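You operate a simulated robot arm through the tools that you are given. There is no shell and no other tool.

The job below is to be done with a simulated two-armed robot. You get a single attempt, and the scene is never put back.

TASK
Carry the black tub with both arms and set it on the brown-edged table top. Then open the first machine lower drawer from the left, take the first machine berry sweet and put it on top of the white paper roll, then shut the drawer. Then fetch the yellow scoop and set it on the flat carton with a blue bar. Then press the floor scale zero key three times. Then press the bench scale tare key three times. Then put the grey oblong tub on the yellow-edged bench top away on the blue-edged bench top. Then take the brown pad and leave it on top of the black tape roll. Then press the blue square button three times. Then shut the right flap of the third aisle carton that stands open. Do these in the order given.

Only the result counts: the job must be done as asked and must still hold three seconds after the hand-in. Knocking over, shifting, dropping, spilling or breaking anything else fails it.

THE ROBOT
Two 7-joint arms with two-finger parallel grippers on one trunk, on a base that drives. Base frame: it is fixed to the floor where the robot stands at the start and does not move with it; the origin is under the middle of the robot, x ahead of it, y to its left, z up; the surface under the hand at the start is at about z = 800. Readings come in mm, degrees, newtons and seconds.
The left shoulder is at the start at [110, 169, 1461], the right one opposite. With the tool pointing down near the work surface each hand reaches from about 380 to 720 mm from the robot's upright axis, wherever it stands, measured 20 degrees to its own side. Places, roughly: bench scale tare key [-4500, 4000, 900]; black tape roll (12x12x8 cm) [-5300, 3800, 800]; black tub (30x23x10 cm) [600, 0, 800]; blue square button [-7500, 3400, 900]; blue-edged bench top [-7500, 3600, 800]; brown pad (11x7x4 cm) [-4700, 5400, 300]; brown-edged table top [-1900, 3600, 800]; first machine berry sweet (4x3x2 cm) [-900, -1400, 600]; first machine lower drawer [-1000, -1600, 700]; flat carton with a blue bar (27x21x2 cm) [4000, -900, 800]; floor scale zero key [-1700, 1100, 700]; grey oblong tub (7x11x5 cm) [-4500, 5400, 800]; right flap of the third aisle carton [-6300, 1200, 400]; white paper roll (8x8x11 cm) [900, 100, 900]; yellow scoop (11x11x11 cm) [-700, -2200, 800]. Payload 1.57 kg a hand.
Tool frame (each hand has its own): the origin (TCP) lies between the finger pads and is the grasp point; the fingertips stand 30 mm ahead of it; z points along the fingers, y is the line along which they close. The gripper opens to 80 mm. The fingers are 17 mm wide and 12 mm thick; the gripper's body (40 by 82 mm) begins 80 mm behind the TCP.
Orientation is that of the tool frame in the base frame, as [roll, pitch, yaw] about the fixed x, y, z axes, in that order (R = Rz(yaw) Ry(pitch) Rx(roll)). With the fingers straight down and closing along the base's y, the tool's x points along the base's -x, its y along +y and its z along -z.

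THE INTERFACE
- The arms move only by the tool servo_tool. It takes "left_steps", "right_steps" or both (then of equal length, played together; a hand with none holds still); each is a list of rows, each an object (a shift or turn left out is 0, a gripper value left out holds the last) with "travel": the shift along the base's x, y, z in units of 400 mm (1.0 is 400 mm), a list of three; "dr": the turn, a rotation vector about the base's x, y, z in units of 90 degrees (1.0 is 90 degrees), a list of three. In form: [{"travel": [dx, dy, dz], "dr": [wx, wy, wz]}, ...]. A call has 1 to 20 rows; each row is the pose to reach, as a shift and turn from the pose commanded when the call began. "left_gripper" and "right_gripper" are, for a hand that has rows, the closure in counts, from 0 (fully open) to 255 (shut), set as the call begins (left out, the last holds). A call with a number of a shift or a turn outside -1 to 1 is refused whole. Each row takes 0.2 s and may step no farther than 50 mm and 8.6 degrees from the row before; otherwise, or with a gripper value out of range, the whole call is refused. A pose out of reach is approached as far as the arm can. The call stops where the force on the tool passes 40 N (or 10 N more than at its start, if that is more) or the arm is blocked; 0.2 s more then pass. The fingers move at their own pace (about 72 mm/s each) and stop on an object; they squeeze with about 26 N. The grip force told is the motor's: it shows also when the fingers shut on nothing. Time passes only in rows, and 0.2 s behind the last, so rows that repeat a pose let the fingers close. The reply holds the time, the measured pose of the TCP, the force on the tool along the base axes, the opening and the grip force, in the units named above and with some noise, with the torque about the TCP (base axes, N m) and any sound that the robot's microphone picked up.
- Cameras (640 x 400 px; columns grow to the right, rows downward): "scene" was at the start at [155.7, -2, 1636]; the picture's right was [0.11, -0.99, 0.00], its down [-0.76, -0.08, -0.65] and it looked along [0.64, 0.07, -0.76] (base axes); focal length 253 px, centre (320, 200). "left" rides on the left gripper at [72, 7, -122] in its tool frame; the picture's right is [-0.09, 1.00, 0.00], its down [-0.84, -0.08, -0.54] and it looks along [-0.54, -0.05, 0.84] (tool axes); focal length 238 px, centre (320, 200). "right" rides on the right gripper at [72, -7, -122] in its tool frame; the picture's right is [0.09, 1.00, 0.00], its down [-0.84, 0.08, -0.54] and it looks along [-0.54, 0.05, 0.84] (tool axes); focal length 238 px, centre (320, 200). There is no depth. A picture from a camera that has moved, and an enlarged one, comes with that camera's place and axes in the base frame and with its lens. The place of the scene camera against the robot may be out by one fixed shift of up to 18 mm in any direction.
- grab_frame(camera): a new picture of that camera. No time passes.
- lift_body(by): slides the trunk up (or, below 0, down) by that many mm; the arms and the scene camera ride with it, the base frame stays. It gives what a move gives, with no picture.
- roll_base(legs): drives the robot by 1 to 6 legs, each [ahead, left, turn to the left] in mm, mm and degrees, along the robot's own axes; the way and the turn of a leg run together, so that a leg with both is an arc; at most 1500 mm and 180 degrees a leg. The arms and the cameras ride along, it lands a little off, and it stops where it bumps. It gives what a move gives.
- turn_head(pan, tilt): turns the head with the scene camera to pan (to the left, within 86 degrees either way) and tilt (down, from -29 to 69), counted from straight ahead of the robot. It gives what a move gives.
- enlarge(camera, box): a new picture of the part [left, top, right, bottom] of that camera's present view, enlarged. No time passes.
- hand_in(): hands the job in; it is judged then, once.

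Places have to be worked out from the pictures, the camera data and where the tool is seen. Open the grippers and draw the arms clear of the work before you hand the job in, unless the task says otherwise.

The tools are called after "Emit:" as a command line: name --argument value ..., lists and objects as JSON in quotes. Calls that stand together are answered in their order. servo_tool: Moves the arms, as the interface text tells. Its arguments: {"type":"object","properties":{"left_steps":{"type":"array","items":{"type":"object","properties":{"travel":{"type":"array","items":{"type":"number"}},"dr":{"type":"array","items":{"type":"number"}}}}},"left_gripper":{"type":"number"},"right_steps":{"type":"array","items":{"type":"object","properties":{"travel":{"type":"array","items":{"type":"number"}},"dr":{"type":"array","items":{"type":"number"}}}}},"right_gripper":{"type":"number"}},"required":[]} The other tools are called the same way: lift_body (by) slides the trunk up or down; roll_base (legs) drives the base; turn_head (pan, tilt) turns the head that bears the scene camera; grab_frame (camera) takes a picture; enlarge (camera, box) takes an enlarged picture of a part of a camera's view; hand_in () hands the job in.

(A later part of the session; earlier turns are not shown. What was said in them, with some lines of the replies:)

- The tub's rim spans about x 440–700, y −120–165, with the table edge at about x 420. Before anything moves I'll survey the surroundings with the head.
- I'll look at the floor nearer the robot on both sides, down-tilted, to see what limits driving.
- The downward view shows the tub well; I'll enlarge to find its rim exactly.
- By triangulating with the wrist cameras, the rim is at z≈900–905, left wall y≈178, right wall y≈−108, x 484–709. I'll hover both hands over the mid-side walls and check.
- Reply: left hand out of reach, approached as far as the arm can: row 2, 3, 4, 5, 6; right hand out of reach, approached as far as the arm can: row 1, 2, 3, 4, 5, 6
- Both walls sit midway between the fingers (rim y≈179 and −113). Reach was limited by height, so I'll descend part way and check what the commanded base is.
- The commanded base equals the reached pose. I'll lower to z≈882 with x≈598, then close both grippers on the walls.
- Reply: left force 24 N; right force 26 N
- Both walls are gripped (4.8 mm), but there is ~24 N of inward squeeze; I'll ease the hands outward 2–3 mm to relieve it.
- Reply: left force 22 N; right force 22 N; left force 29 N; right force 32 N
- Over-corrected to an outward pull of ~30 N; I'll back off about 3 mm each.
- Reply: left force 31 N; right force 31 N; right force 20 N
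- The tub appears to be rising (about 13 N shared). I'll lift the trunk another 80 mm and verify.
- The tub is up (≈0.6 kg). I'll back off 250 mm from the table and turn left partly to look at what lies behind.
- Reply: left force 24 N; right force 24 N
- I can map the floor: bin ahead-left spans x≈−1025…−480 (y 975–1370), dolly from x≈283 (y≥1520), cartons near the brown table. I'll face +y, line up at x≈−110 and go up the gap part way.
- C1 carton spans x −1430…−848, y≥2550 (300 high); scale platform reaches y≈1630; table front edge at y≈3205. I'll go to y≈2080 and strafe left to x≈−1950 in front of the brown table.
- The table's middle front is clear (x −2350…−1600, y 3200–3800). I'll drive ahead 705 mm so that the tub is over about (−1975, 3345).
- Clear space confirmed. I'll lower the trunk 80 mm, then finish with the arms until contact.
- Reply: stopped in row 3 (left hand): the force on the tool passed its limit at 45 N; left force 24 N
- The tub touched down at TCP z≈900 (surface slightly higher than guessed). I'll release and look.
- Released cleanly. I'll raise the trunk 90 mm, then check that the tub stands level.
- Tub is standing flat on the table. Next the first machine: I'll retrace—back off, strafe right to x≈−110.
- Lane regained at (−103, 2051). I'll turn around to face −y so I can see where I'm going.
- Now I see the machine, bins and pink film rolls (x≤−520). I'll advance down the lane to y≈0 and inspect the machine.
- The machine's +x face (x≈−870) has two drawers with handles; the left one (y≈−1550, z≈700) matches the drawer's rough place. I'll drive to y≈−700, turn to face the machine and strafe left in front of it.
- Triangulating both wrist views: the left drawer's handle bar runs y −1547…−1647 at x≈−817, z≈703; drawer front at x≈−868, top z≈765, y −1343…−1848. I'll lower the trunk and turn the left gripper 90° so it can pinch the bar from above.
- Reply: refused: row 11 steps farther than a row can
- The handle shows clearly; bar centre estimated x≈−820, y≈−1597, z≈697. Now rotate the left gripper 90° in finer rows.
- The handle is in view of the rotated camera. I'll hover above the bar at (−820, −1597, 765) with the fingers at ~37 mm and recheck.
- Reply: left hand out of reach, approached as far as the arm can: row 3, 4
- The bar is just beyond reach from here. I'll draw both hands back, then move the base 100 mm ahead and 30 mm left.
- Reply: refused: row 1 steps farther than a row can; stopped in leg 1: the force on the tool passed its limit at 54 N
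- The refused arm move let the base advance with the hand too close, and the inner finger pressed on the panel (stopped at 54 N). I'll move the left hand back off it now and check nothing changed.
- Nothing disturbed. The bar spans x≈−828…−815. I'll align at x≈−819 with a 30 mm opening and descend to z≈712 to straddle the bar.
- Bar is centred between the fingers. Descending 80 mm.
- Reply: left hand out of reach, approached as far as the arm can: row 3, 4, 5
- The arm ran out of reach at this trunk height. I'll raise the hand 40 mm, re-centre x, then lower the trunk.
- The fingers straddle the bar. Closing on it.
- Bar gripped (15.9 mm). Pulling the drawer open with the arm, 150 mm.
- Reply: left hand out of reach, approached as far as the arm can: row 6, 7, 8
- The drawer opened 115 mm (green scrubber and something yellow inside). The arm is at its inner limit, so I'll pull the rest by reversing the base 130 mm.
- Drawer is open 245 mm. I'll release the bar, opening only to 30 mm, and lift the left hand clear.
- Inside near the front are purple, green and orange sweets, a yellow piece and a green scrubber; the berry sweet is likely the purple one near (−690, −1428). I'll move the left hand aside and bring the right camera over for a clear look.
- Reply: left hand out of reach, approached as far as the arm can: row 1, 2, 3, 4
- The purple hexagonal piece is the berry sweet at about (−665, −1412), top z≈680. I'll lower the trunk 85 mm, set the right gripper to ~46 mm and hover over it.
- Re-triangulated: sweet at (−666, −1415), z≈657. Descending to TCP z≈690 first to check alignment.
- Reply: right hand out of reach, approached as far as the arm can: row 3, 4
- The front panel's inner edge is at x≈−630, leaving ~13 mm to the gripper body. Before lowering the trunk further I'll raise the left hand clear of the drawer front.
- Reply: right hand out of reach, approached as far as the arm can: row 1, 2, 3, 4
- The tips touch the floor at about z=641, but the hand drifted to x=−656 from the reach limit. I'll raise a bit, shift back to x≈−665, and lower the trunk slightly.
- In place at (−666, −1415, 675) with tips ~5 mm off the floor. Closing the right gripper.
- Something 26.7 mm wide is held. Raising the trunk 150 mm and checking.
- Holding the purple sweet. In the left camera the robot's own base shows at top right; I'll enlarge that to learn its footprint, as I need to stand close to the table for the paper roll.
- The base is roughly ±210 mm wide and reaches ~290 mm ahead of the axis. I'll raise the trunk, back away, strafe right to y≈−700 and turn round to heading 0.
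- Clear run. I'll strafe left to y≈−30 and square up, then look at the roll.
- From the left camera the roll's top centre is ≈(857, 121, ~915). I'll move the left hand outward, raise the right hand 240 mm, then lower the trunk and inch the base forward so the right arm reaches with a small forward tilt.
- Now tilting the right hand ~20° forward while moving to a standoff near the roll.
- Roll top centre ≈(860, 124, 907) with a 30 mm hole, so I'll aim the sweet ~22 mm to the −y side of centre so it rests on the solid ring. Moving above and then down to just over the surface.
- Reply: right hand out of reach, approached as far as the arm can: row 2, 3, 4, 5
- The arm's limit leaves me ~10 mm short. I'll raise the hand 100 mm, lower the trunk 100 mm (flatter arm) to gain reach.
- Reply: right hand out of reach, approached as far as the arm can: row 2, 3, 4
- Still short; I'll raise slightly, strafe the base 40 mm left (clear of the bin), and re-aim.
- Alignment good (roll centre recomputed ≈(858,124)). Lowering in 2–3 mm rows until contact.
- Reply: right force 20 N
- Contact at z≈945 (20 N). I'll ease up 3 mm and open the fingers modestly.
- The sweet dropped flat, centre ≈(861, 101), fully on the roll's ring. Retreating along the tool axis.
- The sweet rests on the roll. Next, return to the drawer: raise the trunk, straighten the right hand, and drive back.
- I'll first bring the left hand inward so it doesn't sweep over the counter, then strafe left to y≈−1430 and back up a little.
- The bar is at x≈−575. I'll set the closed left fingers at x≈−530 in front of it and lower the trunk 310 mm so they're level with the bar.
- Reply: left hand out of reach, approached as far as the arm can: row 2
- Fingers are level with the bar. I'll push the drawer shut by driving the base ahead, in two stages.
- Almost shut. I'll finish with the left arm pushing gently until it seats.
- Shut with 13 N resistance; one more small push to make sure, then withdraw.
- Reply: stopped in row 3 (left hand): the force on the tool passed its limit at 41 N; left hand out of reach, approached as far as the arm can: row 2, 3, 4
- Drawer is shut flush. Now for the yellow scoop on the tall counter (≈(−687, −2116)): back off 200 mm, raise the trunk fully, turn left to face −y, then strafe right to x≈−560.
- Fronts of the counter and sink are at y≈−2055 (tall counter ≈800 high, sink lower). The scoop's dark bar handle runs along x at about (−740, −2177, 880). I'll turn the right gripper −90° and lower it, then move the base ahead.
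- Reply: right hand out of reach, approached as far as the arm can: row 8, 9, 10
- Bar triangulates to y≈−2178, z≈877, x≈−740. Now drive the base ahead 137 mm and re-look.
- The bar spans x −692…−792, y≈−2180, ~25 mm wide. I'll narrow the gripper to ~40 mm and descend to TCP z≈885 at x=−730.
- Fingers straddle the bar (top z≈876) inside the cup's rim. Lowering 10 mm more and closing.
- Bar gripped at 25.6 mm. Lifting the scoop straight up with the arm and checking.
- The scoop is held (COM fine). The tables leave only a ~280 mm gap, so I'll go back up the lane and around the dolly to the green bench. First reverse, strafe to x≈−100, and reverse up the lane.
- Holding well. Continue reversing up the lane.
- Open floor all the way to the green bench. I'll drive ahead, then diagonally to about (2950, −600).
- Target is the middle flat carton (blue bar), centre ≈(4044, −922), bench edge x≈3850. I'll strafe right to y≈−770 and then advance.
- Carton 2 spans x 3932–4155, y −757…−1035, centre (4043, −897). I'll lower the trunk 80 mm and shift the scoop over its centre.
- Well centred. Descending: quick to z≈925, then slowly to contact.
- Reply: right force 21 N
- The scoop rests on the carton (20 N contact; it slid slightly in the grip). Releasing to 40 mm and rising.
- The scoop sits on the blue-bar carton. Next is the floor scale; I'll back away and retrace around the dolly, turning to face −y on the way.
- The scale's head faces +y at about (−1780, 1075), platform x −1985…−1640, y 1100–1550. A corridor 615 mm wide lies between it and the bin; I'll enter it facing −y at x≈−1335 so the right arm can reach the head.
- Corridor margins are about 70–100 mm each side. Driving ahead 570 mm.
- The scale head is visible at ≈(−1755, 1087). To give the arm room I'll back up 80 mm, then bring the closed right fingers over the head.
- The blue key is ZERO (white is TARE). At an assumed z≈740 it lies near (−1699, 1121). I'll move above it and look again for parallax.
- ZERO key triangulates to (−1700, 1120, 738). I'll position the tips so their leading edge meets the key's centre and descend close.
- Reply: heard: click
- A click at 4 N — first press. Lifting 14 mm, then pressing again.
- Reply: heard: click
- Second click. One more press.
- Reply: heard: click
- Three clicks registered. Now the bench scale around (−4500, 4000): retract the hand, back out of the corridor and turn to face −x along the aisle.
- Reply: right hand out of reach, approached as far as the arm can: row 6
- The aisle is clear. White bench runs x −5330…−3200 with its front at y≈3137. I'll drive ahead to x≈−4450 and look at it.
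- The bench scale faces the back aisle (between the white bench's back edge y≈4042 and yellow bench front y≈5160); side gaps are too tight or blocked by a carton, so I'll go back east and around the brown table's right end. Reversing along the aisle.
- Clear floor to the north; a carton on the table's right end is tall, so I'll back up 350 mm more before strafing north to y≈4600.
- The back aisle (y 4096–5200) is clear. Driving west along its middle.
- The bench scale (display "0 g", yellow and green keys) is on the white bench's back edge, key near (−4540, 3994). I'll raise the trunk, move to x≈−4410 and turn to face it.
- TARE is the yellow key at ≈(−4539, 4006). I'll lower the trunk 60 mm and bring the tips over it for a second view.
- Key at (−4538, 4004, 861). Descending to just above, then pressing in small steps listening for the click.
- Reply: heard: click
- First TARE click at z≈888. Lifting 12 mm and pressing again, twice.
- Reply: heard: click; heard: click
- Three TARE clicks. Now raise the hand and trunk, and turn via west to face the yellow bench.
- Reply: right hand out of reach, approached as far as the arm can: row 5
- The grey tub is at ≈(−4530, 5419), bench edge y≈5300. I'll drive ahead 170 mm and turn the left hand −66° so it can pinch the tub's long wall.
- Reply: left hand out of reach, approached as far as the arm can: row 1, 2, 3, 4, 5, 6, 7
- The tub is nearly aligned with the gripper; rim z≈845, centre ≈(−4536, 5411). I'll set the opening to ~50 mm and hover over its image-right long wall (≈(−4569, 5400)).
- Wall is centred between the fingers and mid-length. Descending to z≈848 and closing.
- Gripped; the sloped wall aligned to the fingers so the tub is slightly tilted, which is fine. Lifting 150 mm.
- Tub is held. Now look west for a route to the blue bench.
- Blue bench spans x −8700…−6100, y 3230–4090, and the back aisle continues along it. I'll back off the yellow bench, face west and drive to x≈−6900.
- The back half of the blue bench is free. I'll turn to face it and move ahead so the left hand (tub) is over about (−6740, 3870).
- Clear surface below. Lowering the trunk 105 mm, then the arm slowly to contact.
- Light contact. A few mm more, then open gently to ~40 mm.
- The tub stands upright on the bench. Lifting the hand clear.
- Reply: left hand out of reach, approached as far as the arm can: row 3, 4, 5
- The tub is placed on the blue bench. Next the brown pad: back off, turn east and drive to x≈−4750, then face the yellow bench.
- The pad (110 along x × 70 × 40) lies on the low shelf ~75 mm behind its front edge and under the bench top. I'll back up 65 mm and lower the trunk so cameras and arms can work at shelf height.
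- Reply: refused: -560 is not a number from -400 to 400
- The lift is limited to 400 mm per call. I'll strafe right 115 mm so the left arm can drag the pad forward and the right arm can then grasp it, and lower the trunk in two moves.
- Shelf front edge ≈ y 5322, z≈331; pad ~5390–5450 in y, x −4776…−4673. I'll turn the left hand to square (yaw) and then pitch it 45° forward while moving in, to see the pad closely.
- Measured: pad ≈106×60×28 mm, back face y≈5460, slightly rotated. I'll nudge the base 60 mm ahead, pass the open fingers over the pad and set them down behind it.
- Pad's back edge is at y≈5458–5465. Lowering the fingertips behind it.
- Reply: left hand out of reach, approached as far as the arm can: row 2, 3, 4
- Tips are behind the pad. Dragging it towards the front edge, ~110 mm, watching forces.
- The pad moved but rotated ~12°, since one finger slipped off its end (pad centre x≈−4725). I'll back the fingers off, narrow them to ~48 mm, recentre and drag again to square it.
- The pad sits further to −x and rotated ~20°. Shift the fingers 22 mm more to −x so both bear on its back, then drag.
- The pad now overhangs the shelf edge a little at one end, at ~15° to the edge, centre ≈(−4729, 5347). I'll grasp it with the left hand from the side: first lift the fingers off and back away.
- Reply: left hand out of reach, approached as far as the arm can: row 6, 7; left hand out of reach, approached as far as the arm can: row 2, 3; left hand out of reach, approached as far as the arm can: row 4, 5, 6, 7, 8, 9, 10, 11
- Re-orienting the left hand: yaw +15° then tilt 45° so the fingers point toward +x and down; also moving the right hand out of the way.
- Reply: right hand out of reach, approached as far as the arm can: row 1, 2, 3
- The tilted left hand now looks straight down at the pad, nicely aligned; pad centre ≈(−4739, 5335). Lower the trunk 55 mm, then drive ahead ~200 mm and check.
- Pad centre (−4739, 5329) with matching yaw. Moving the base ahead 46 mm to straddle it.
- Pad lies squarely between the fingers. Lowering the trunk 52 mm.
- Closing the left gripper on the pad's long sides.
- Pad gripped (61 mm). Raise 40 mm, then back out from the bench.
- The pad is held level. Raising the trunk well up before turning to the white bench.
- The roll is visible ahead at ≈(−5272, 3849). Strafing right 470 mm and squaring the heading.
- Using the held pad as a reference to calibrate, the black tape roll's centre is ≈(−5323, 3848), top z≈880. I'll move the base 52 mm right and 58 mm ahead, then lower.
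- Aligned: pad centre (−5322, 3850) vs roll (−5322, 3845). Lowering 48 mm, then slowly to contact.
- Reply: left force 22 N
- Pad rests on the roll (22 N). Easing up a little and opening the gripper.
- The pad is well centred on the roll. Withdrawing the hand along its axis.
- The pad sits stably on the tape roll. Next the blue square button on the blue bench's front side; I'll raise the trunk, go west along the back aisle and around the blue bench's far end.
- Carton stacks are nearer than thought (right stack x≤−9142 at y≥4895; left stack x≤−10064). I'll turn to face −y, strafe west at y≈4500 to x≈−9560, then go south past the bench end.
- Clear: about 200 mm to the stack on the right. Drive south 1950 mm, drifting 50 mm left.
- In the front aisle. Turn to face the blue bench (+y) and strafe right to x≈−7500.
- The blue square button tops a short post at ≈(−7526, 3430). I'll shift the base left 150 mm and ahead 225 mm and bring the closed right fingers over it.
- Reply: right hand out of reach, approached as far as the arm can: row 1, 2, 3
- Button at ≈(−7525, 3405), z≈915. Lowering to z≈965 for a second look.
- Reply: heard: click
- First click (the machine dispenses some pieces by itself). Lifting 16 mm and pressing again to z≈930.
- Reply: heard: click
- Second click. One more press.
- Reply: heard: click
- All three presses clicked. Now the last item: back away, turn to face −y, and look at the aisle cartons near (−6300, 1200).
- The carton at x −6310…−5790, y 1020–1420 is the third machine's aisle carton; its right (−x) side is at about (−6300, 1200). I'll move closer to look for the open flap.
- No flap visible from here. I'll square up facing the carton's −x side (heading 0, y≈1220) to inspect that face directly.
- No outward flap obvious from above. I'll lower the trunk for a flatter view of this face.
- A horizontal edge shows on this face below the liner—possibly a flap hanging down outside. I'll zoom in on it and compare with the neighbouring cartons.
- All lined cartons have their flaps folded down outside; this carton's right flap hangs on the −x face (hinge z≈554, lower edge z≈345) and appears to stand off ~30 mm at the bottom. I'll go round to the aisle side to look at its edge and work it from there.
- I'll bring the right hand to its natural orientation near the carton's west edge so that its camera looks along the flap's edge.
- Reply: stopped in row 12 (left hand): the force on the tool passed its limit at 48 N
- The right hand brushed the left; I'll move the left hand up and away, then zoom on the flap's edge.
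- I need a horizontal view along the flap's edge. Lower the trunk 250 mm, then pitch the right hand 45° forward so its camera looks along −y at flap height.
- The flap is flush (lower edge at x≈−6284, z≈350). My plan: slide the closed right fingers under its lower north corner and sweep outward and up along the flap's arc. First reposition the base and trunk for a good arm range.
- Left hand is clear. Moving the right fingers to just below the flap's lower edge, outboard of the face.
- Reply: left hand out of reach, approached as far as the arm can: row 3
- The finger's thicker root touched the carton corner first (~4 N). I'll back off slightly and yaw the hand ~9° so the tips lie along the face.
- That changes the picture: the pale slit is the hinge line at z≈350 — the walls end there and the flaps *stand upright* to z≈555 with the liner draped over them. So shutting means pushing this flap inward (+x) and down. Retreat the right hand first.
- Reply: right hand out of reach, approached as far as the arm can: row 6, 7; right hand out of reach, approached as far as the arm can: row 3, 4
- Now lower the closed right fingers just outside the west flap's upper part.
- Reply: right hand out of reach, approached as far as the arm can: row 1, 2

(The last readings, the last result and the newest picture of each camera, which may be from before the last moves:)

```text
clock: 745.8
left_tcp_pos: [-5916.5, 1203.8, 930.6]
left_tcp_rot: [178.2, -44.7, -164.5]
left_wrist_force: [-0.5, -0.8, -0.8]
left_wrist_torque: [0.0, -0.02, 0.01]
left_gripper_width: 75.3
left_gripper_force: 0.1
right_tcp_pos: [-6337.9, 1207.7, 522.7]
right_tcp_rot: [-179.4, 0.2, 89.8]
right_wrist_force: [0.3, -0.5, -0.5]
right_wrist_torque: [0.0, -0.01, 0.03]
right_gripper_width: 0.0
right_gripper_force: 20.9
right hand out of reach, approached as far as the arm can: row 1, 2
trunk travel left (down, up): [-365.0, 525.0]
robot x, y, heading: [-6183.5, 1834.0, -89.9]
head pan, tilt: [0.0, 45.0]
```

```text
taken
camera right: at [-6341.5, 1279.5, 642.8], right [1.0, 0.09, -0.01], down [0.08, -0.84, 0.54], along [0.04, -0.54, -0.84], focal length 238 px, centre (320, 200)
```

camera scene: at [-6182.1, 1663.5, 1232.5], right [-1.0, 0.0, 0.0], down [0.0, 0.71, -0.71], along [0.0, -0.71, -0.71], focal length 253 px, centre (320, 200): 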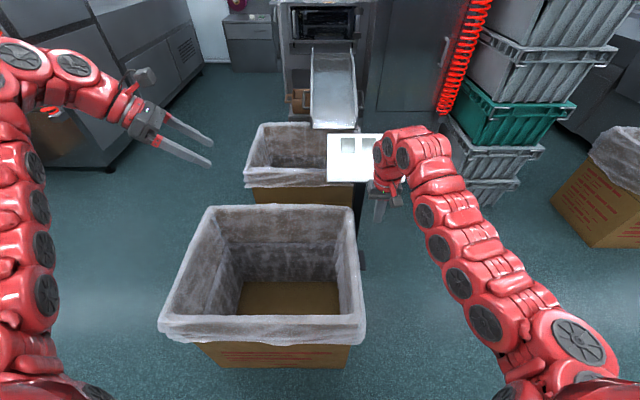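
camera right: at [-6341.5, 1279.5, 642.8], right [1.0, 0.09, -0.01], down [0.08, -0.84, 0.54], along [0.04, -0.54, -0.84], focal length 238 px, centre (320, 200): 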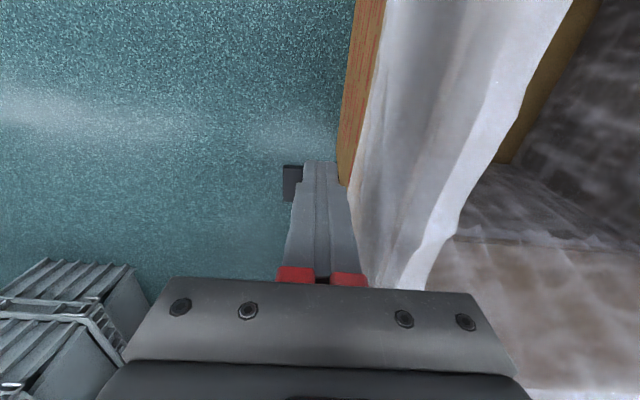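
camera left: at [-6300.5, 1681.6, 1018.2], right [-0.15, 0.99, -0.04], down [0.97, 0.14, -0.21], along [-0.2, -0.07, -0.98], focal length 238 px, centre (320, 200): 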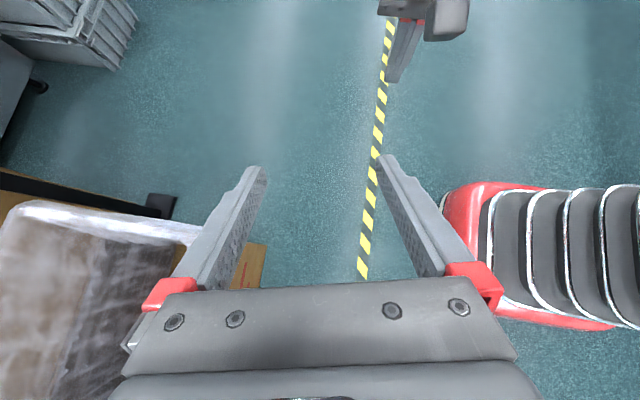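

Positioned beside the flap. Pushing +x in small steps and watching the force.

Emit:
servo_tool --right_steps '[{"travel": [0.02, 0, 0]}, {"travel": [0.04, 0, 0]}, {"travel": [0.06, 0, 0]}, {"travel": [0.08, 0, 0]}, {"travel": [0.1, 0, 0]}]'

Emit:
grab_frame --camera "right"

Emit:
enlarge --camera "scene" --box '[140, 110, 440, 380]'

```text
clock: 747.0
left_tcp_pos: [-5916.0, 1204.9, 931.0]
left_tcp_rot: [178.2, -44.8, -164.4]
left_wrist_force: [0.1, 0.3, 0.9]
left_wrist_torque: [-0.01, 0.02, 0.0]
left_gripper_width: 75.5
left_gripper_force: 0.1
right_tcp_pos: [-6296.9, 1206.8, 522.6]
right_tcp_rot: [-179.3, 0.3, 89.8]
right_wrist_force: [-0.3, -0.1, 0.1]
right_wrist_torque: [-0.02, -0.05, 0.01]
right_gripper_width: 0.0
right_gripper_force: 20.7
trunk travel left (down, up): [-365.0, 525.0]
robot x, y, heading: [-6184.6, 1836.5, -90.0]
head pan, tilt: [0.0, 45.0]
```

```text
taken
camera right: at [-6300.8, 1279.9, 643.0], right [1.0, 0.09, -0.01], down [0.08, -0.83, 0.55], along [0.04, -0.54, -0.84], focal length 238 px, centre (320, 200)
```

right: 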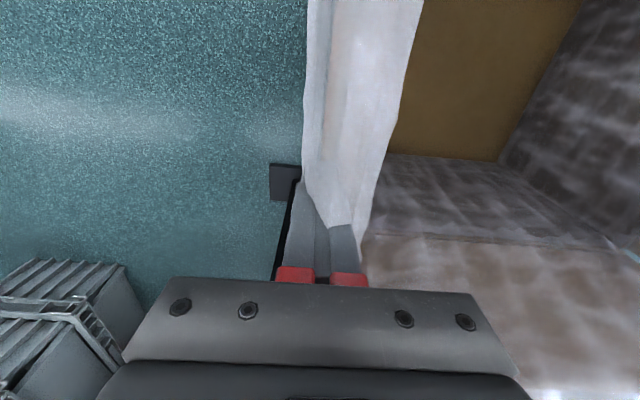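

```text
1.48 times, centred on (290, 245) of scene
camera zoom: at [-6182.1, 1663.5, 1232.5], right [-1.0, 0.0, 0.0], down [0.0, 0.71, -0.71], along [0.0, -0.71, -0.71], focal length 375 px, centre (364, 133)
```

zoom: 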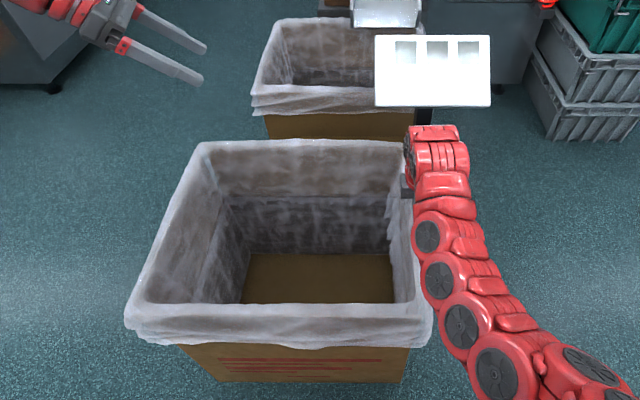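

The liner offers no resistance. Continue pushing past the flap plane.

Emit:
servo_tool --right_steps '[{"travel": [0.015, 0, 0]}, {"travel": [0.03, 0, 0]}, {"travel": [0.045, 0, 0]}, {"travel": [0.06, 0, 0]}]'

Emit:
enlarge --camera "scene" --box '[140, 110, 440, 380]'

Emit:
grab_frame --camera "right"

```text
clock: 748.0
left_tcp_pos: [-5916.5, 1204.1, 930.3]
left_tcp_rot: [178.1, -44.8, -164.4]
left_wrist_force: [0.2, 0.2, 0.0]
left_wrist_torque: [-0.05, 0.01, 0.01]
left_gripper_width: 75.3
left_gripper_force: 0.1
right_tcp_pos: [-6272.7, 1208.6, 520.9]
right_tcp_rot: [-179.3, 0.2, 89.9]
right_wrist_force: [-0.3, 0.6, 1.3]
right_wrist_torque: [0.02, 0.0, -0.04]
right_gripper_width: 0.0
right_gripper_force: 21.4
trunk travel left (down, up): [-365.0, 525.0]
robot x, y, heading: [-6179.9, 1833.0, -89.9]
head pan, tilt: [0.0, 45.0]
```

```text
1.48 times, centred on (290, 245) of scene
camera zoom: at [-6182.1, 1663.5, 1232.5], right [-1.0, 0.0, 0.0], down [0.0, 0.71, -0.71], along [0.0, -0.71, -0.71], focal length 375 px, centre (364, 133)
```

zoom: 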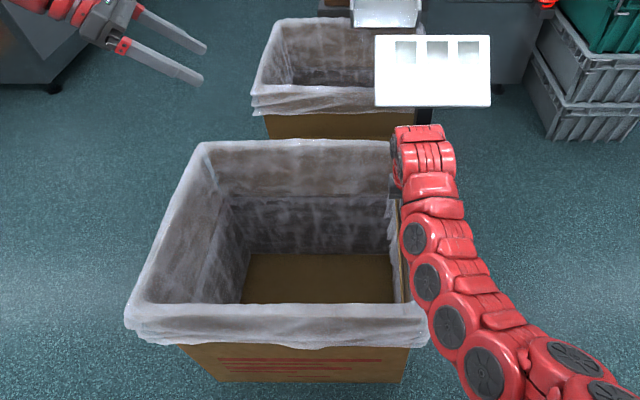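

```text
taken
camera right: at [-6276.5, 1279.7, 642.9], right [1.0, 0.09, -0.01], down [0.08, -0.84, 0.54], along [0.04, -0.54, -0.84], focal length 238 px, centre (320, 200)
```

right: 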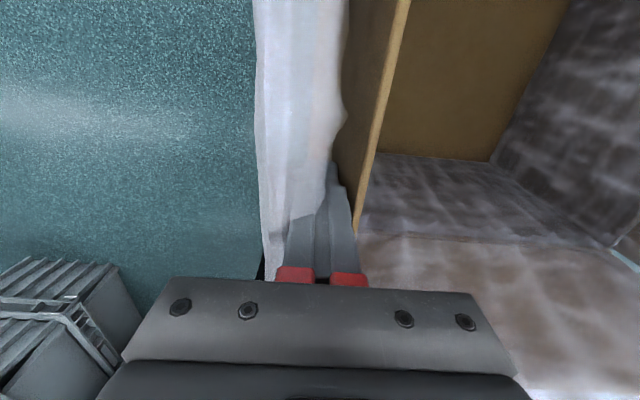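

The flap is folding inward. Following its arc down to about 60°.

Emit:
servo_tool --right_steps '[{"travel": [0.03, 0, -0.006]}, {"travel": [0.064, 0, -0.012]}, {"travel": [0.1, 0, -0.028]}, {"travel": [0.14, 0, -0.048]}, {"travel": [0.174, 0, -0.065]}, {"travel": [0.22, 0, -0.105]}, {"travel": [0.255, 0, -0.145]}]'

Emit:
grab_frame --camera "right"

Emit:
enlarge --camera "scene" --box '[140, 110, 440, 380]'

```text
clock: 749.6
left_tcp_pos: [-5916.6, 1204.5, 929.5]
left_tcp_rot: [178.1, -44.7, -164.4]
left_wrist_force: [0.3, -0.6, 0.3]
left_wrist_torque: [-0.01, -0.02, 0.01]
left_gripper_width: 75.2
left_gripper_force: 0.0
right_tcp_pos: [-6168.6, 1207.6, 463.5]
right_tcp_rot: [-179.4, 0.3, 89.7]
right_wrist_force: [0.0, -0.1, -0.4]
right_wrist_torque: [0.02, 0.01, 0.01]
right_gripper_width: 0.1
right_gripper_force: 21.0
trunk travel left (down, up): [-365.0, 525.0]
robot x, y, heading: [-6180.2, 1837.1, -90.1]
head pan, tilt: [0.0, 45.0]
```

```text
taken
camera right: at [-6174.1, 1279.4, 585.1], right [1.0, 0.09, -0.01], down [0.08, -0.83, 0.55], along [0.04, -0.54, -0.84], focal length 238 px, centre (320, 200)
```

right: 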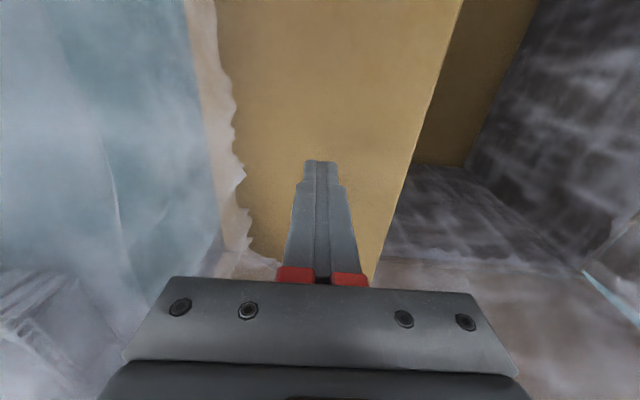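

```text
1.48 times, centred on (290, 245) of scene
camera zoom: at [-6182.0, 1663.3, 1232.4], right [-1.0, 0.0, 0.0], down [0.0, 0.71, -0.71], along [0.0, -0.71, -0.71], focal length 375 px, centre (364, 133)
```

zoom: 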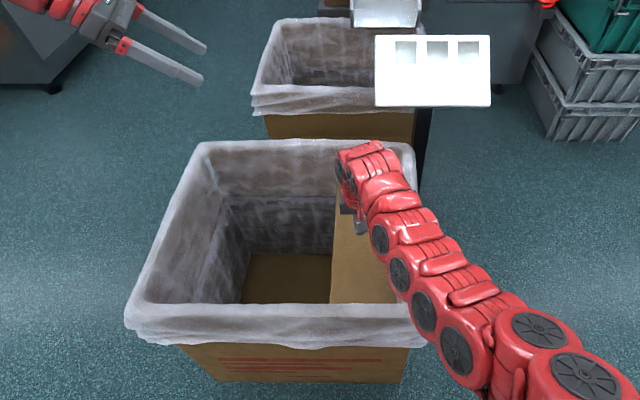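

Flap is ~60° over. Lower the trunk 45 mm and continue pressing it down flat.

Emit:
lift_body --by -45

Emit:
servo_tool --right_steps '[{"travel": [0.03, 0, -0.015]}, {"travel": [0.05, 0, -0.04]}, {"travel": [0.055, 0, -0.06]}]'

Emit:
grab_frame --camera "right"

Emit:
enlarge --camera "scene" --box '[140, 110, 440, 380]'

```text
clock: 750.5
left_tcp_pos: [-5917.5, 1203.8, 884.8]
left_tcp_rot: [178.3, -44.7, -164.4]
left_wrist_force: [0.2, 1.6, -0.9]
left_wrist_torque: [0.01, 0.01, 0.04]
left_gripper_width: 75.3
left_gripper_force: 0.2
right_tcp_pos: [-6169.6, 1207.1, 420.1]
right_tcp_rot: [-179.2, 0.2, 89.8]
right_wrist_force: [-0.4, 0.0, 0.2]
right_wrist_torque: [-0.01, 0.03, 0.01]
right_gripper_width: 0.0
right_gripper_force: 21.4
trunk travel left (down, up): [-320.0, 570.0]
robot x, y, heading: [-6180.2, 1833.5, -89.9]
head pan, tilt: [0.0, 45.0]
```

```text
clock: 751.3
left_tcp_pos: [-5916.4, 1204.0, 884.8]
left_tcp_rot: [178.2, -44.7, -164.4]
left_wrist_force: [0.1, 0.0, 0.0]
left_wrist_torque: [0.01, 0.02, 0.0]
left_gripper_width: 75.0
left_gripper_force: 0.2
right_tcp_pos: [-6148.3, 1207.3, 396.0]
right_tcp_rot: [-179.4, 0.4, 89.8]
right_wrist_force: [-0.7, -0.1, -0.6]
right_wrist_torque: [-0.01, -0.05, 0.0]
right_gripper_width: 0.0
right_gripper_force: 21.2
trunk travel left (down, up): [-320.0, 570.0]
robot x, y, heading: [-6180.5, 1835.2, -90.0]
head pan, tilt: [0.0, 45.0]
```

```text
taken
camera right: at [-6151.9, 1279.4, 516.4], right [1.0, 0.09, -0.01], down [0.08, -0.83, 0.55], along [0.04, -0.54, -0.84], focal length 238 px, centre (320, 200)
```

right: 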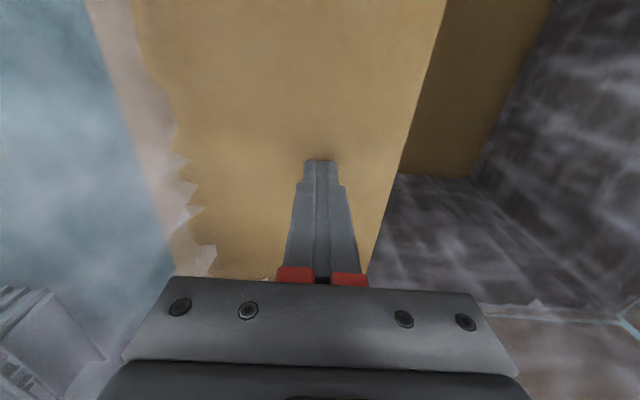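

```text
1.48 times, centred on (290, 245) of scene
camera zoom: at [-6182.1, 1663.5, 1187.5], right [-1.0, 0.0, 0.0], down [0.0, 0.71, -0.71], along [0.0, -0.71, -0.71], focal length 375 px, centre (364, 133)
```

zoom: 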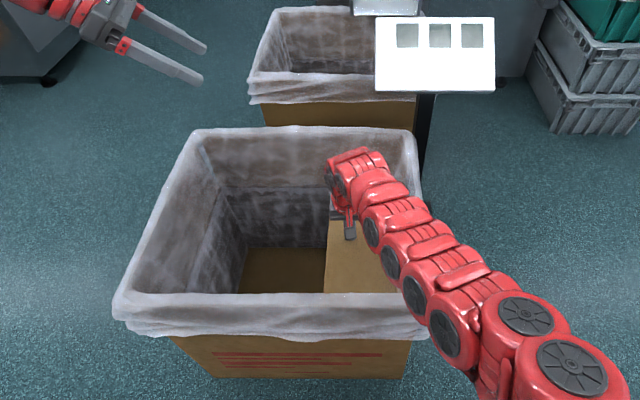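

Emit:
lift_body --by -12

Emit:
servo_tool --right_steps '[{"travel": [0, 0, -0.01]}, {"travel": [0, 0, -0.02]}, {"travel": [0, 0, -0.03]}]'

Emit:
grab_frame --camera "right"

```text
clock: 751.9
left_tcp_pos: [-5916.3, 1205.4, 874.0]
left_tcp_rot: [178.3, -44.7, -164.4]
left_wrist_force: [0.5, 0.2, -0.4]
left_wrist_torque: [0.0, 0.03, 0.0]
left_gripper_width: 75.4
left_gripper_force: 0.2
right_tcp_pos: [-6146.3, 1207.2, 383.9]
right_tcp_rot: [-179.3, 0.4, 89.9]
right_wrist_force: [-0.2, 1.9, 15.9]
right_wrist_torque: [0.18, 0.05, 0.04]
right_gripper_width: 0.1
right_gripper_force: 21.5
trunk travel left (down, up): [-308.0, 582.0]
robot x, y, heading: [-6180.8, 1835.3, -89.9]
head pan, tilt: [0.0, 45.0]
```

```text
clock: 752.4
left_tcp_pos: [-5917.4, 1208.2, 875.1]
left_tcp_rot: [178.5, -44.7, -164.7]
left_wrist_force: [-0.2, -0.2, 0.1]
left_wrist_torque: [-0.01, 0.01, 0.03]
left_gripper_width: 75.1
left_gripper_force: 0.1
right_tcp_pos: [-6145.4, 1205.4, 385.4]
right_tcp_rot: [-179.6, 1.0, 89.8]
right_wrist_force: [-1.5, 7.3, 20.3]
right_wrist_torque: [0.32, -0.03, 0.02]
right_gripper_width: 0.0
right_gripper_force: 21.2
trunk travel left (down, up): [-308.0, 582.0]
robot x, y, heading: [-6178.5, 1838.1, -89.8]
head pan, tilt: [0.0, 45.0]
stopped in row 2 (right hand): the force on the tool passed its limit at 44 N (the readings are from after the stop); the commanded pose is now the measured one
```

```text
taken
camera right: at [-6151.7, 1279.0, 506.1], right [1.0, 0.09, -0.01], down [0.08, -0.83, 0.55], along [0.04, -0.55, -0.83], focal length 238 px, centre (320, 200)
```

right: 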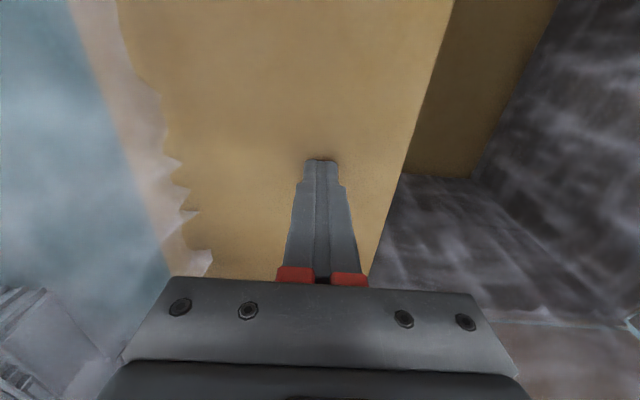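

Firm stop at the closed position (flap flat at z≈354). Raising the hand straight up and checking it stays shut.

Emit:
servo_tool --right_steps '[{"travel": [0, 0, 0.02]}, {"travel": [0, 0, 0.1]}, {"travel": [0, 0, 0.2]}, {"travel": [0, 0, 0.3]}]'

Emit:
lift_body --by 200

Emit:
grab_frame --camera "right"

Emit:
grab_frame --camera "scene"

```text
clock: 753.4
left_tcp_pos: [-5915.8, 1204.5, 873.4]
left_tcp_rot: [178.2, -44.8, -164.3]
left_wrist_force: [-0.5, -0.3, 0.0]
left_wrist_torque: [0.0, -0.01, 0.0]
left_gripper_width: 75.2
left_gripper_force: 0.0
right_tcp_pos: [-6146.7, 1207.3, 499.9]
right_tcp_rot: [-179.4, 0.4, 89.9]
right_wrist_force: [0.7, 0.2, 0.1]
right_wrist_torque: [0.0, -0.03, 0.0]
right_gripper_width: 0.0
right_gripper_force: 21.2
trunk travel left (down, up): [-308.0, 582.0]
robot x, y, heading: [-6180.0, 1836.9, -90.0]
head pan, tilt: [0.0, 45.0]
```

```text
clock: 755.6
left_tcp_pos: [-5915.7, 1204.2, 1073.5]
left_tcp_rot: [178.2, -44.8, -164.4]
left_wrist_force: [0.5, -0.4, 0.2]
left_wrist_torque: [0.0, 0.0, -0.01]
left_gripper_width: 75.3
left_gripper_force: 0.1
right_tcp_pos: [-6145.9, 1208.3, 699.9]
right_tcp_rot: [-179.3, 0.5, 89.9]
right_wrist_force: [-0.6, 0.0, -1.0]
right_wrist_torque: [-0.02, -0.02, 0.03]
right_gripper_width: 0.1
right_gripper_force: 21.6
trunk travel left (down, up): [-508.0, 382.0]
robot x, y, heading: [-6180.0, 1833.4, -90.0]
head pan, tilt: [0.0, 45.0]
```

```text
taken
camera right: at [-6151.4, 1279.4, 820.5], right [1.0, 0.09, -0.01], down [0.08, -0.83, 0.55], along [0.04, -0.54, -0.84], focal length 238 px, centre (320, 200)
```

right: 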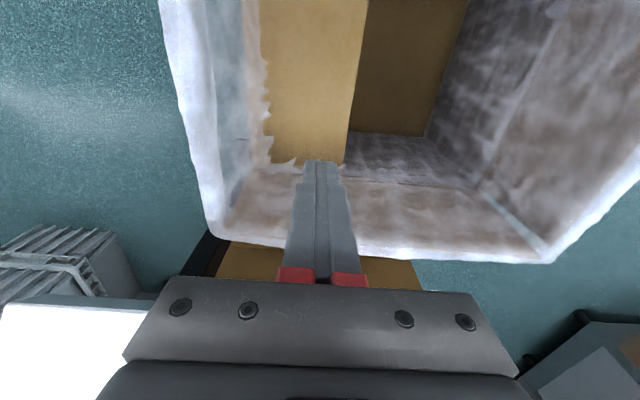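

```text
taken
camera scene: at [-6182.0, 1663.4, 1375.4], right [-1.0, 0.0, 0.0], down [0.0, 0.71, -0.71], along [0.0, -0.71, -0.71], focal length 253 px, centre (320, 200)
```

scene: 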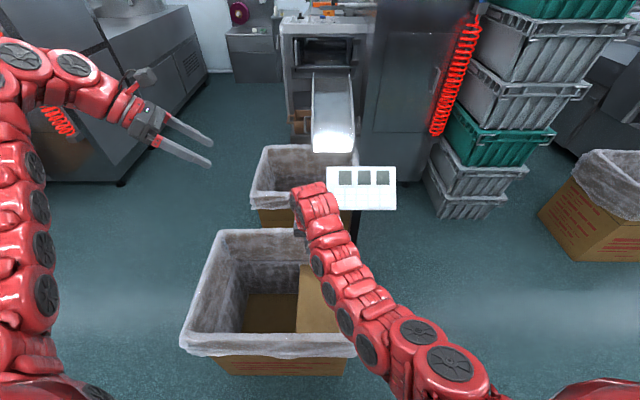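

The flap remains shut. I'll back the robot away, open both grippers, and take a last look.

Emit:
roll_base --legs '[[-380, 0, 0]]'

Emit:
servo_tool --left_steps '[{"travel": [0, 0, 0]}, {"travel": [0, 0, 0]}, {"travel": [0, 0, 0]}, {"travel": [0, 0, 0]}, {"travel": [0, 0, 0]}]' --right_steps '[{"travel": [0, 0, 0.02]}, {"travel": [0, 0, 0.04]}, {"travel": [0, 0, 0.04]}, {"travel": [0, 0, 0.04]}, {"travel": [0, 0, 0.04]}]' --left_gripper 0 --right_gripper 0

Emit:
lift_body --by 300

Emit:
grab_frame --camera "scene"

Emit:
enlarge --camera "scene" --box '[190, 100, 430, 250]'

```text
clock: 758.0
left_tcp_pos: [-5916.4, 1585.3, 1073.4]
left_tcp_rot: [178.2, -44.7, -164.6]
left_wrist_force: [0.7, -0.1, 0.4]
left_wrist_torque: [0.0, -0.03, 0.02]
left_gripper_width: 75.5
left_gripper_force: 0.1
right_tcp_pos: [-6147.9, 1589.0, 699.8]
right_tcp_rot: [-179.5, 0.3, 89.9]
right_wrist_force: [-0.3, -0.6, 0.0]
right_wrist_torque: [-0.01, 0.01, 0.01]
right_gripper_width: 0.0
right_gripper_force: 21.0
trunk travel left (down, up): [-508.0, 382.0]
robot x, y, heading: [-6179.7, 2219.1, -90.1]
head pan, tilt: [0.0, 45.0]
```

```text
clock: 759.2
left_tcp_pos: [-5917.3, 1585.6, 1072.4]
left_tcp_rot: [178.0, -44.8, -164.5]
left_wrist_force: [0.2, 0.7, -0.2]
left_wrist_torque: [0.03, -0.01, -0.02]
left_gripper_width: 80.1
left_gripper_force: 0.0
right_tcp_pos: [-6147.9, 1587.6, 715.7]
right_tcp_rot: [-179.4, 0.4, 89.8]
right_wrist_force: [0.7, 0.3, 0.6]
right_wrist_torque: [0.0, 0.01, -0.01]
right_gripper_width: 79.9
right_gripper_force: 0.1
trunk travel left (down, up): [-508.0, 382.0]
robot x, y, heading: [-6179.4, 2215.7, -90.0]
head pan, tilt: [0.0, 45.0]
```

```text
clock: 762.2
left_tcp_pos: [-5916.0, 1584.3, 1371.4]
left_tcp_rot: [178.1, -44.7, -164.4]
left_wrist_force: [0.8, -0.3, 0.2]
left_wrist_torque: [0.0, 0.02, 0.01]
left_gripper_width: 79.8
left_gripper_force: 0.1
right_tcp_pos: [-6146.5, 1587.9, 1015.6]
right_tcp_rot: [-179.4, 0.3, 89.8]
right_wrist_force: [0.1, 0.4, 1.3]
right_wrist_torque: [0.01, -0.01, 0.01]
right_gripper_width: 80.2
right_gripper_force: 0.0
trunk travel left (down, up): [-808.0, 82.0]
robot x, y, heading: [-6180.6, 2218.6, -90.0]
head pan, tilt: [0.0, 45.0]
```

```text
taken
camera scene: at [-6182.2, 2044.2, 1675.4], right [-1.0, 0.0, 0.0], down [0.0, 0.71, -0.71], along [0.0, -0.71, -0.71], focal length 253 px, centre (320, 200)
```

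scene: 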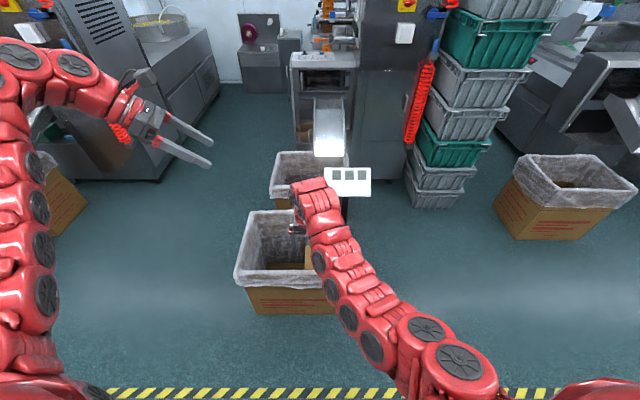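

```text
2.67 times, centred on (310, 175) of scene
camera zoom: at [-6182.2, 2044.2, 1675.4], right [-1.0, 0.0, 0.0], down [0.0, 0.71, -0.71], along [0.0, -0.71, -0.71], focal length 676 px, centre (347, 267)
```

zoom: 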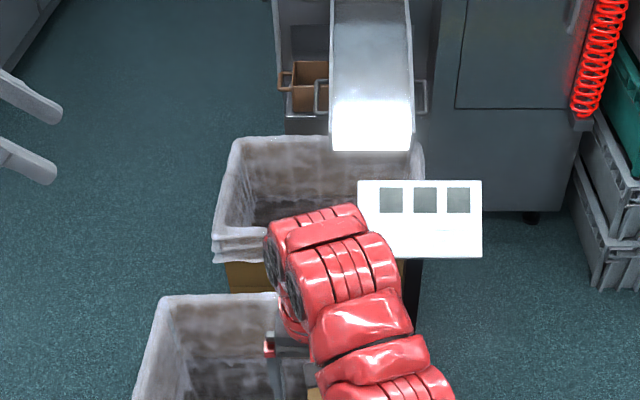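

Emit:
roll_base --legs '[[-200, 0, 0]]'

Emit:
turn_head --pan -25 --tilt 40

Emit:
grab_frame --camera "right"

Emit:
grab_frame --camera "scene"

```text
clock: 763.8
left_tcp_pos: [-5914.8, 1784.2, 1371.3]
left_tcp_rot: [178.1, -44.7, -164.2]
left_wrist_force: [0.2, -0.4, 0.6]
left_wrist_torque: [-0.03, 0.02, 0.02]
left_gripper_width: 79.9
left_gripper_force: 0.0
right_tcp_pos: [-6144.5, 1786.9, 1014.7]
right_tcp_rot: [-179.5, 0.4, 89.9]
right_wrist_force: [0.4, -0.2, -0.1]
right_wrist_torque: [0.04, 0.01, 0.0]
right_gripper_width: 79.9
right_gripper_force: 0.0
trunk travel left (down, up): [-808.0, 82.0]
robot x, y, heading: [-6182.9, 2420.1, -90.0]
head pan, tilt: [0.0, 45.0]
```

```text
clock: 764.7
left_tcp_pos: [-5915.0, 1785.9, 1373.1]
left_tcp_rot: [178.1, -44.7, -164.2]
left_wrist_force: [1.1, -0.4, 0.0]
left_wrist_torque: [0.01, -0.04, -0.04]
left_gripper_width: 79.8
left_gripper_force: 0.0
right_tcp_pos: [-6145.6, 1788.1, 1015.6]
right_tcp_rot: [-179.4, 0.4, 89.9]
right_wrist_force: [0.9, 0.4, 1.0]
right_wrist_torque: [0.03, -0.02, 0.0]
right_gripper_width: 80.1
right_gripper_force: 0.0
trunk travel left (down, up): [-808.0, 82.0]
robot x, y, heading: [-6178.9, 2416.1, -89.6]
head pan, tilt: [-25.0, 40.0]
```

```text
taken
camera right: at [-6150.6, 1860.2, 1136.5], right [1.0, 0.09, -0.01], down [0.08, -0.83, 0.55], along [0.04, -0.55, -0.84], focal length 238 px, centre (320, 200)
```

right: 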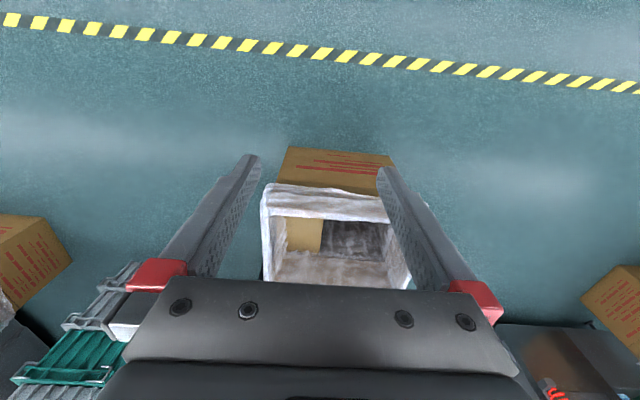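

```text
taken
camera scene: at [-6217.8, 2248.6, 1682.7], right [-0.91, 0.42, 0.0], down [0.27, 0.58, -0.77], along [-0.32, -0.69, -0.64], focal length 253 px, centre (320, 200)
```

scene: 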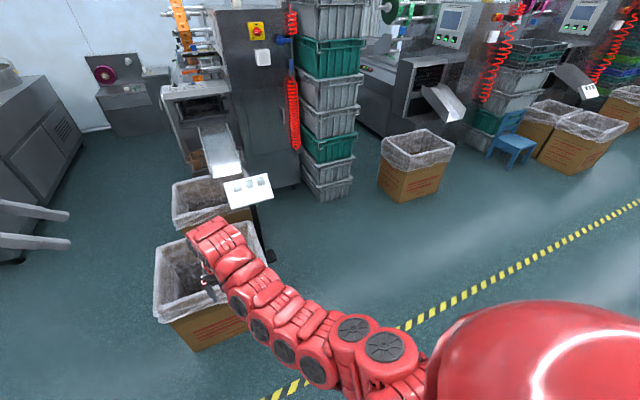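

The flap stays folded shut, both grippers are open, and the arms are clear of everything. Handing in.

Emit:
hand_in

```text
The job is handed in.
```

I did all nine steps in order and handed the job in. I don't have the judge's result.

- **Black tub:** carried with both arms and set flat on the brown-edged table, clear of the things already there.
- **Drawer and sweet:** opened the first machine's left lower drawer and put the purple (berry) sweet on the white paper roll. It sits about 24 mm off centre, because the roll has a hole in the middle. The drawer is shut flush.
- **Yellow scoop:** standing on the flat carton with the blue bar.
- **Floor scale zero key:** three presses, each heard as a click.
- **Bench scale tare key:** three presses, each heard as a click.
- **Grey oblong tub:** upright on the blue-edged bench, towards its back edge.
- **Brown pad:** centred on the black tape roll. I had to drag it forward on its shelf before I could grip it.
- **Blue square button:** three presses, each heard as a click. Pressing it made the machine drop a few yellow pieces onto the blue bench, and I left them there.
- **Third aisle carton:** the right flap is folded in and down to its stop, and it stayed shut after I let go.

Three contacts during the work could matter if they are counted against the job:
- The left fingers pressed the first machine's front panel once, at 54 N. I saw nothing moved.
- The two hands brushed each other once, at 48 N.
- The right fingers touched a corner of the third aisle carton, at about 4 N.
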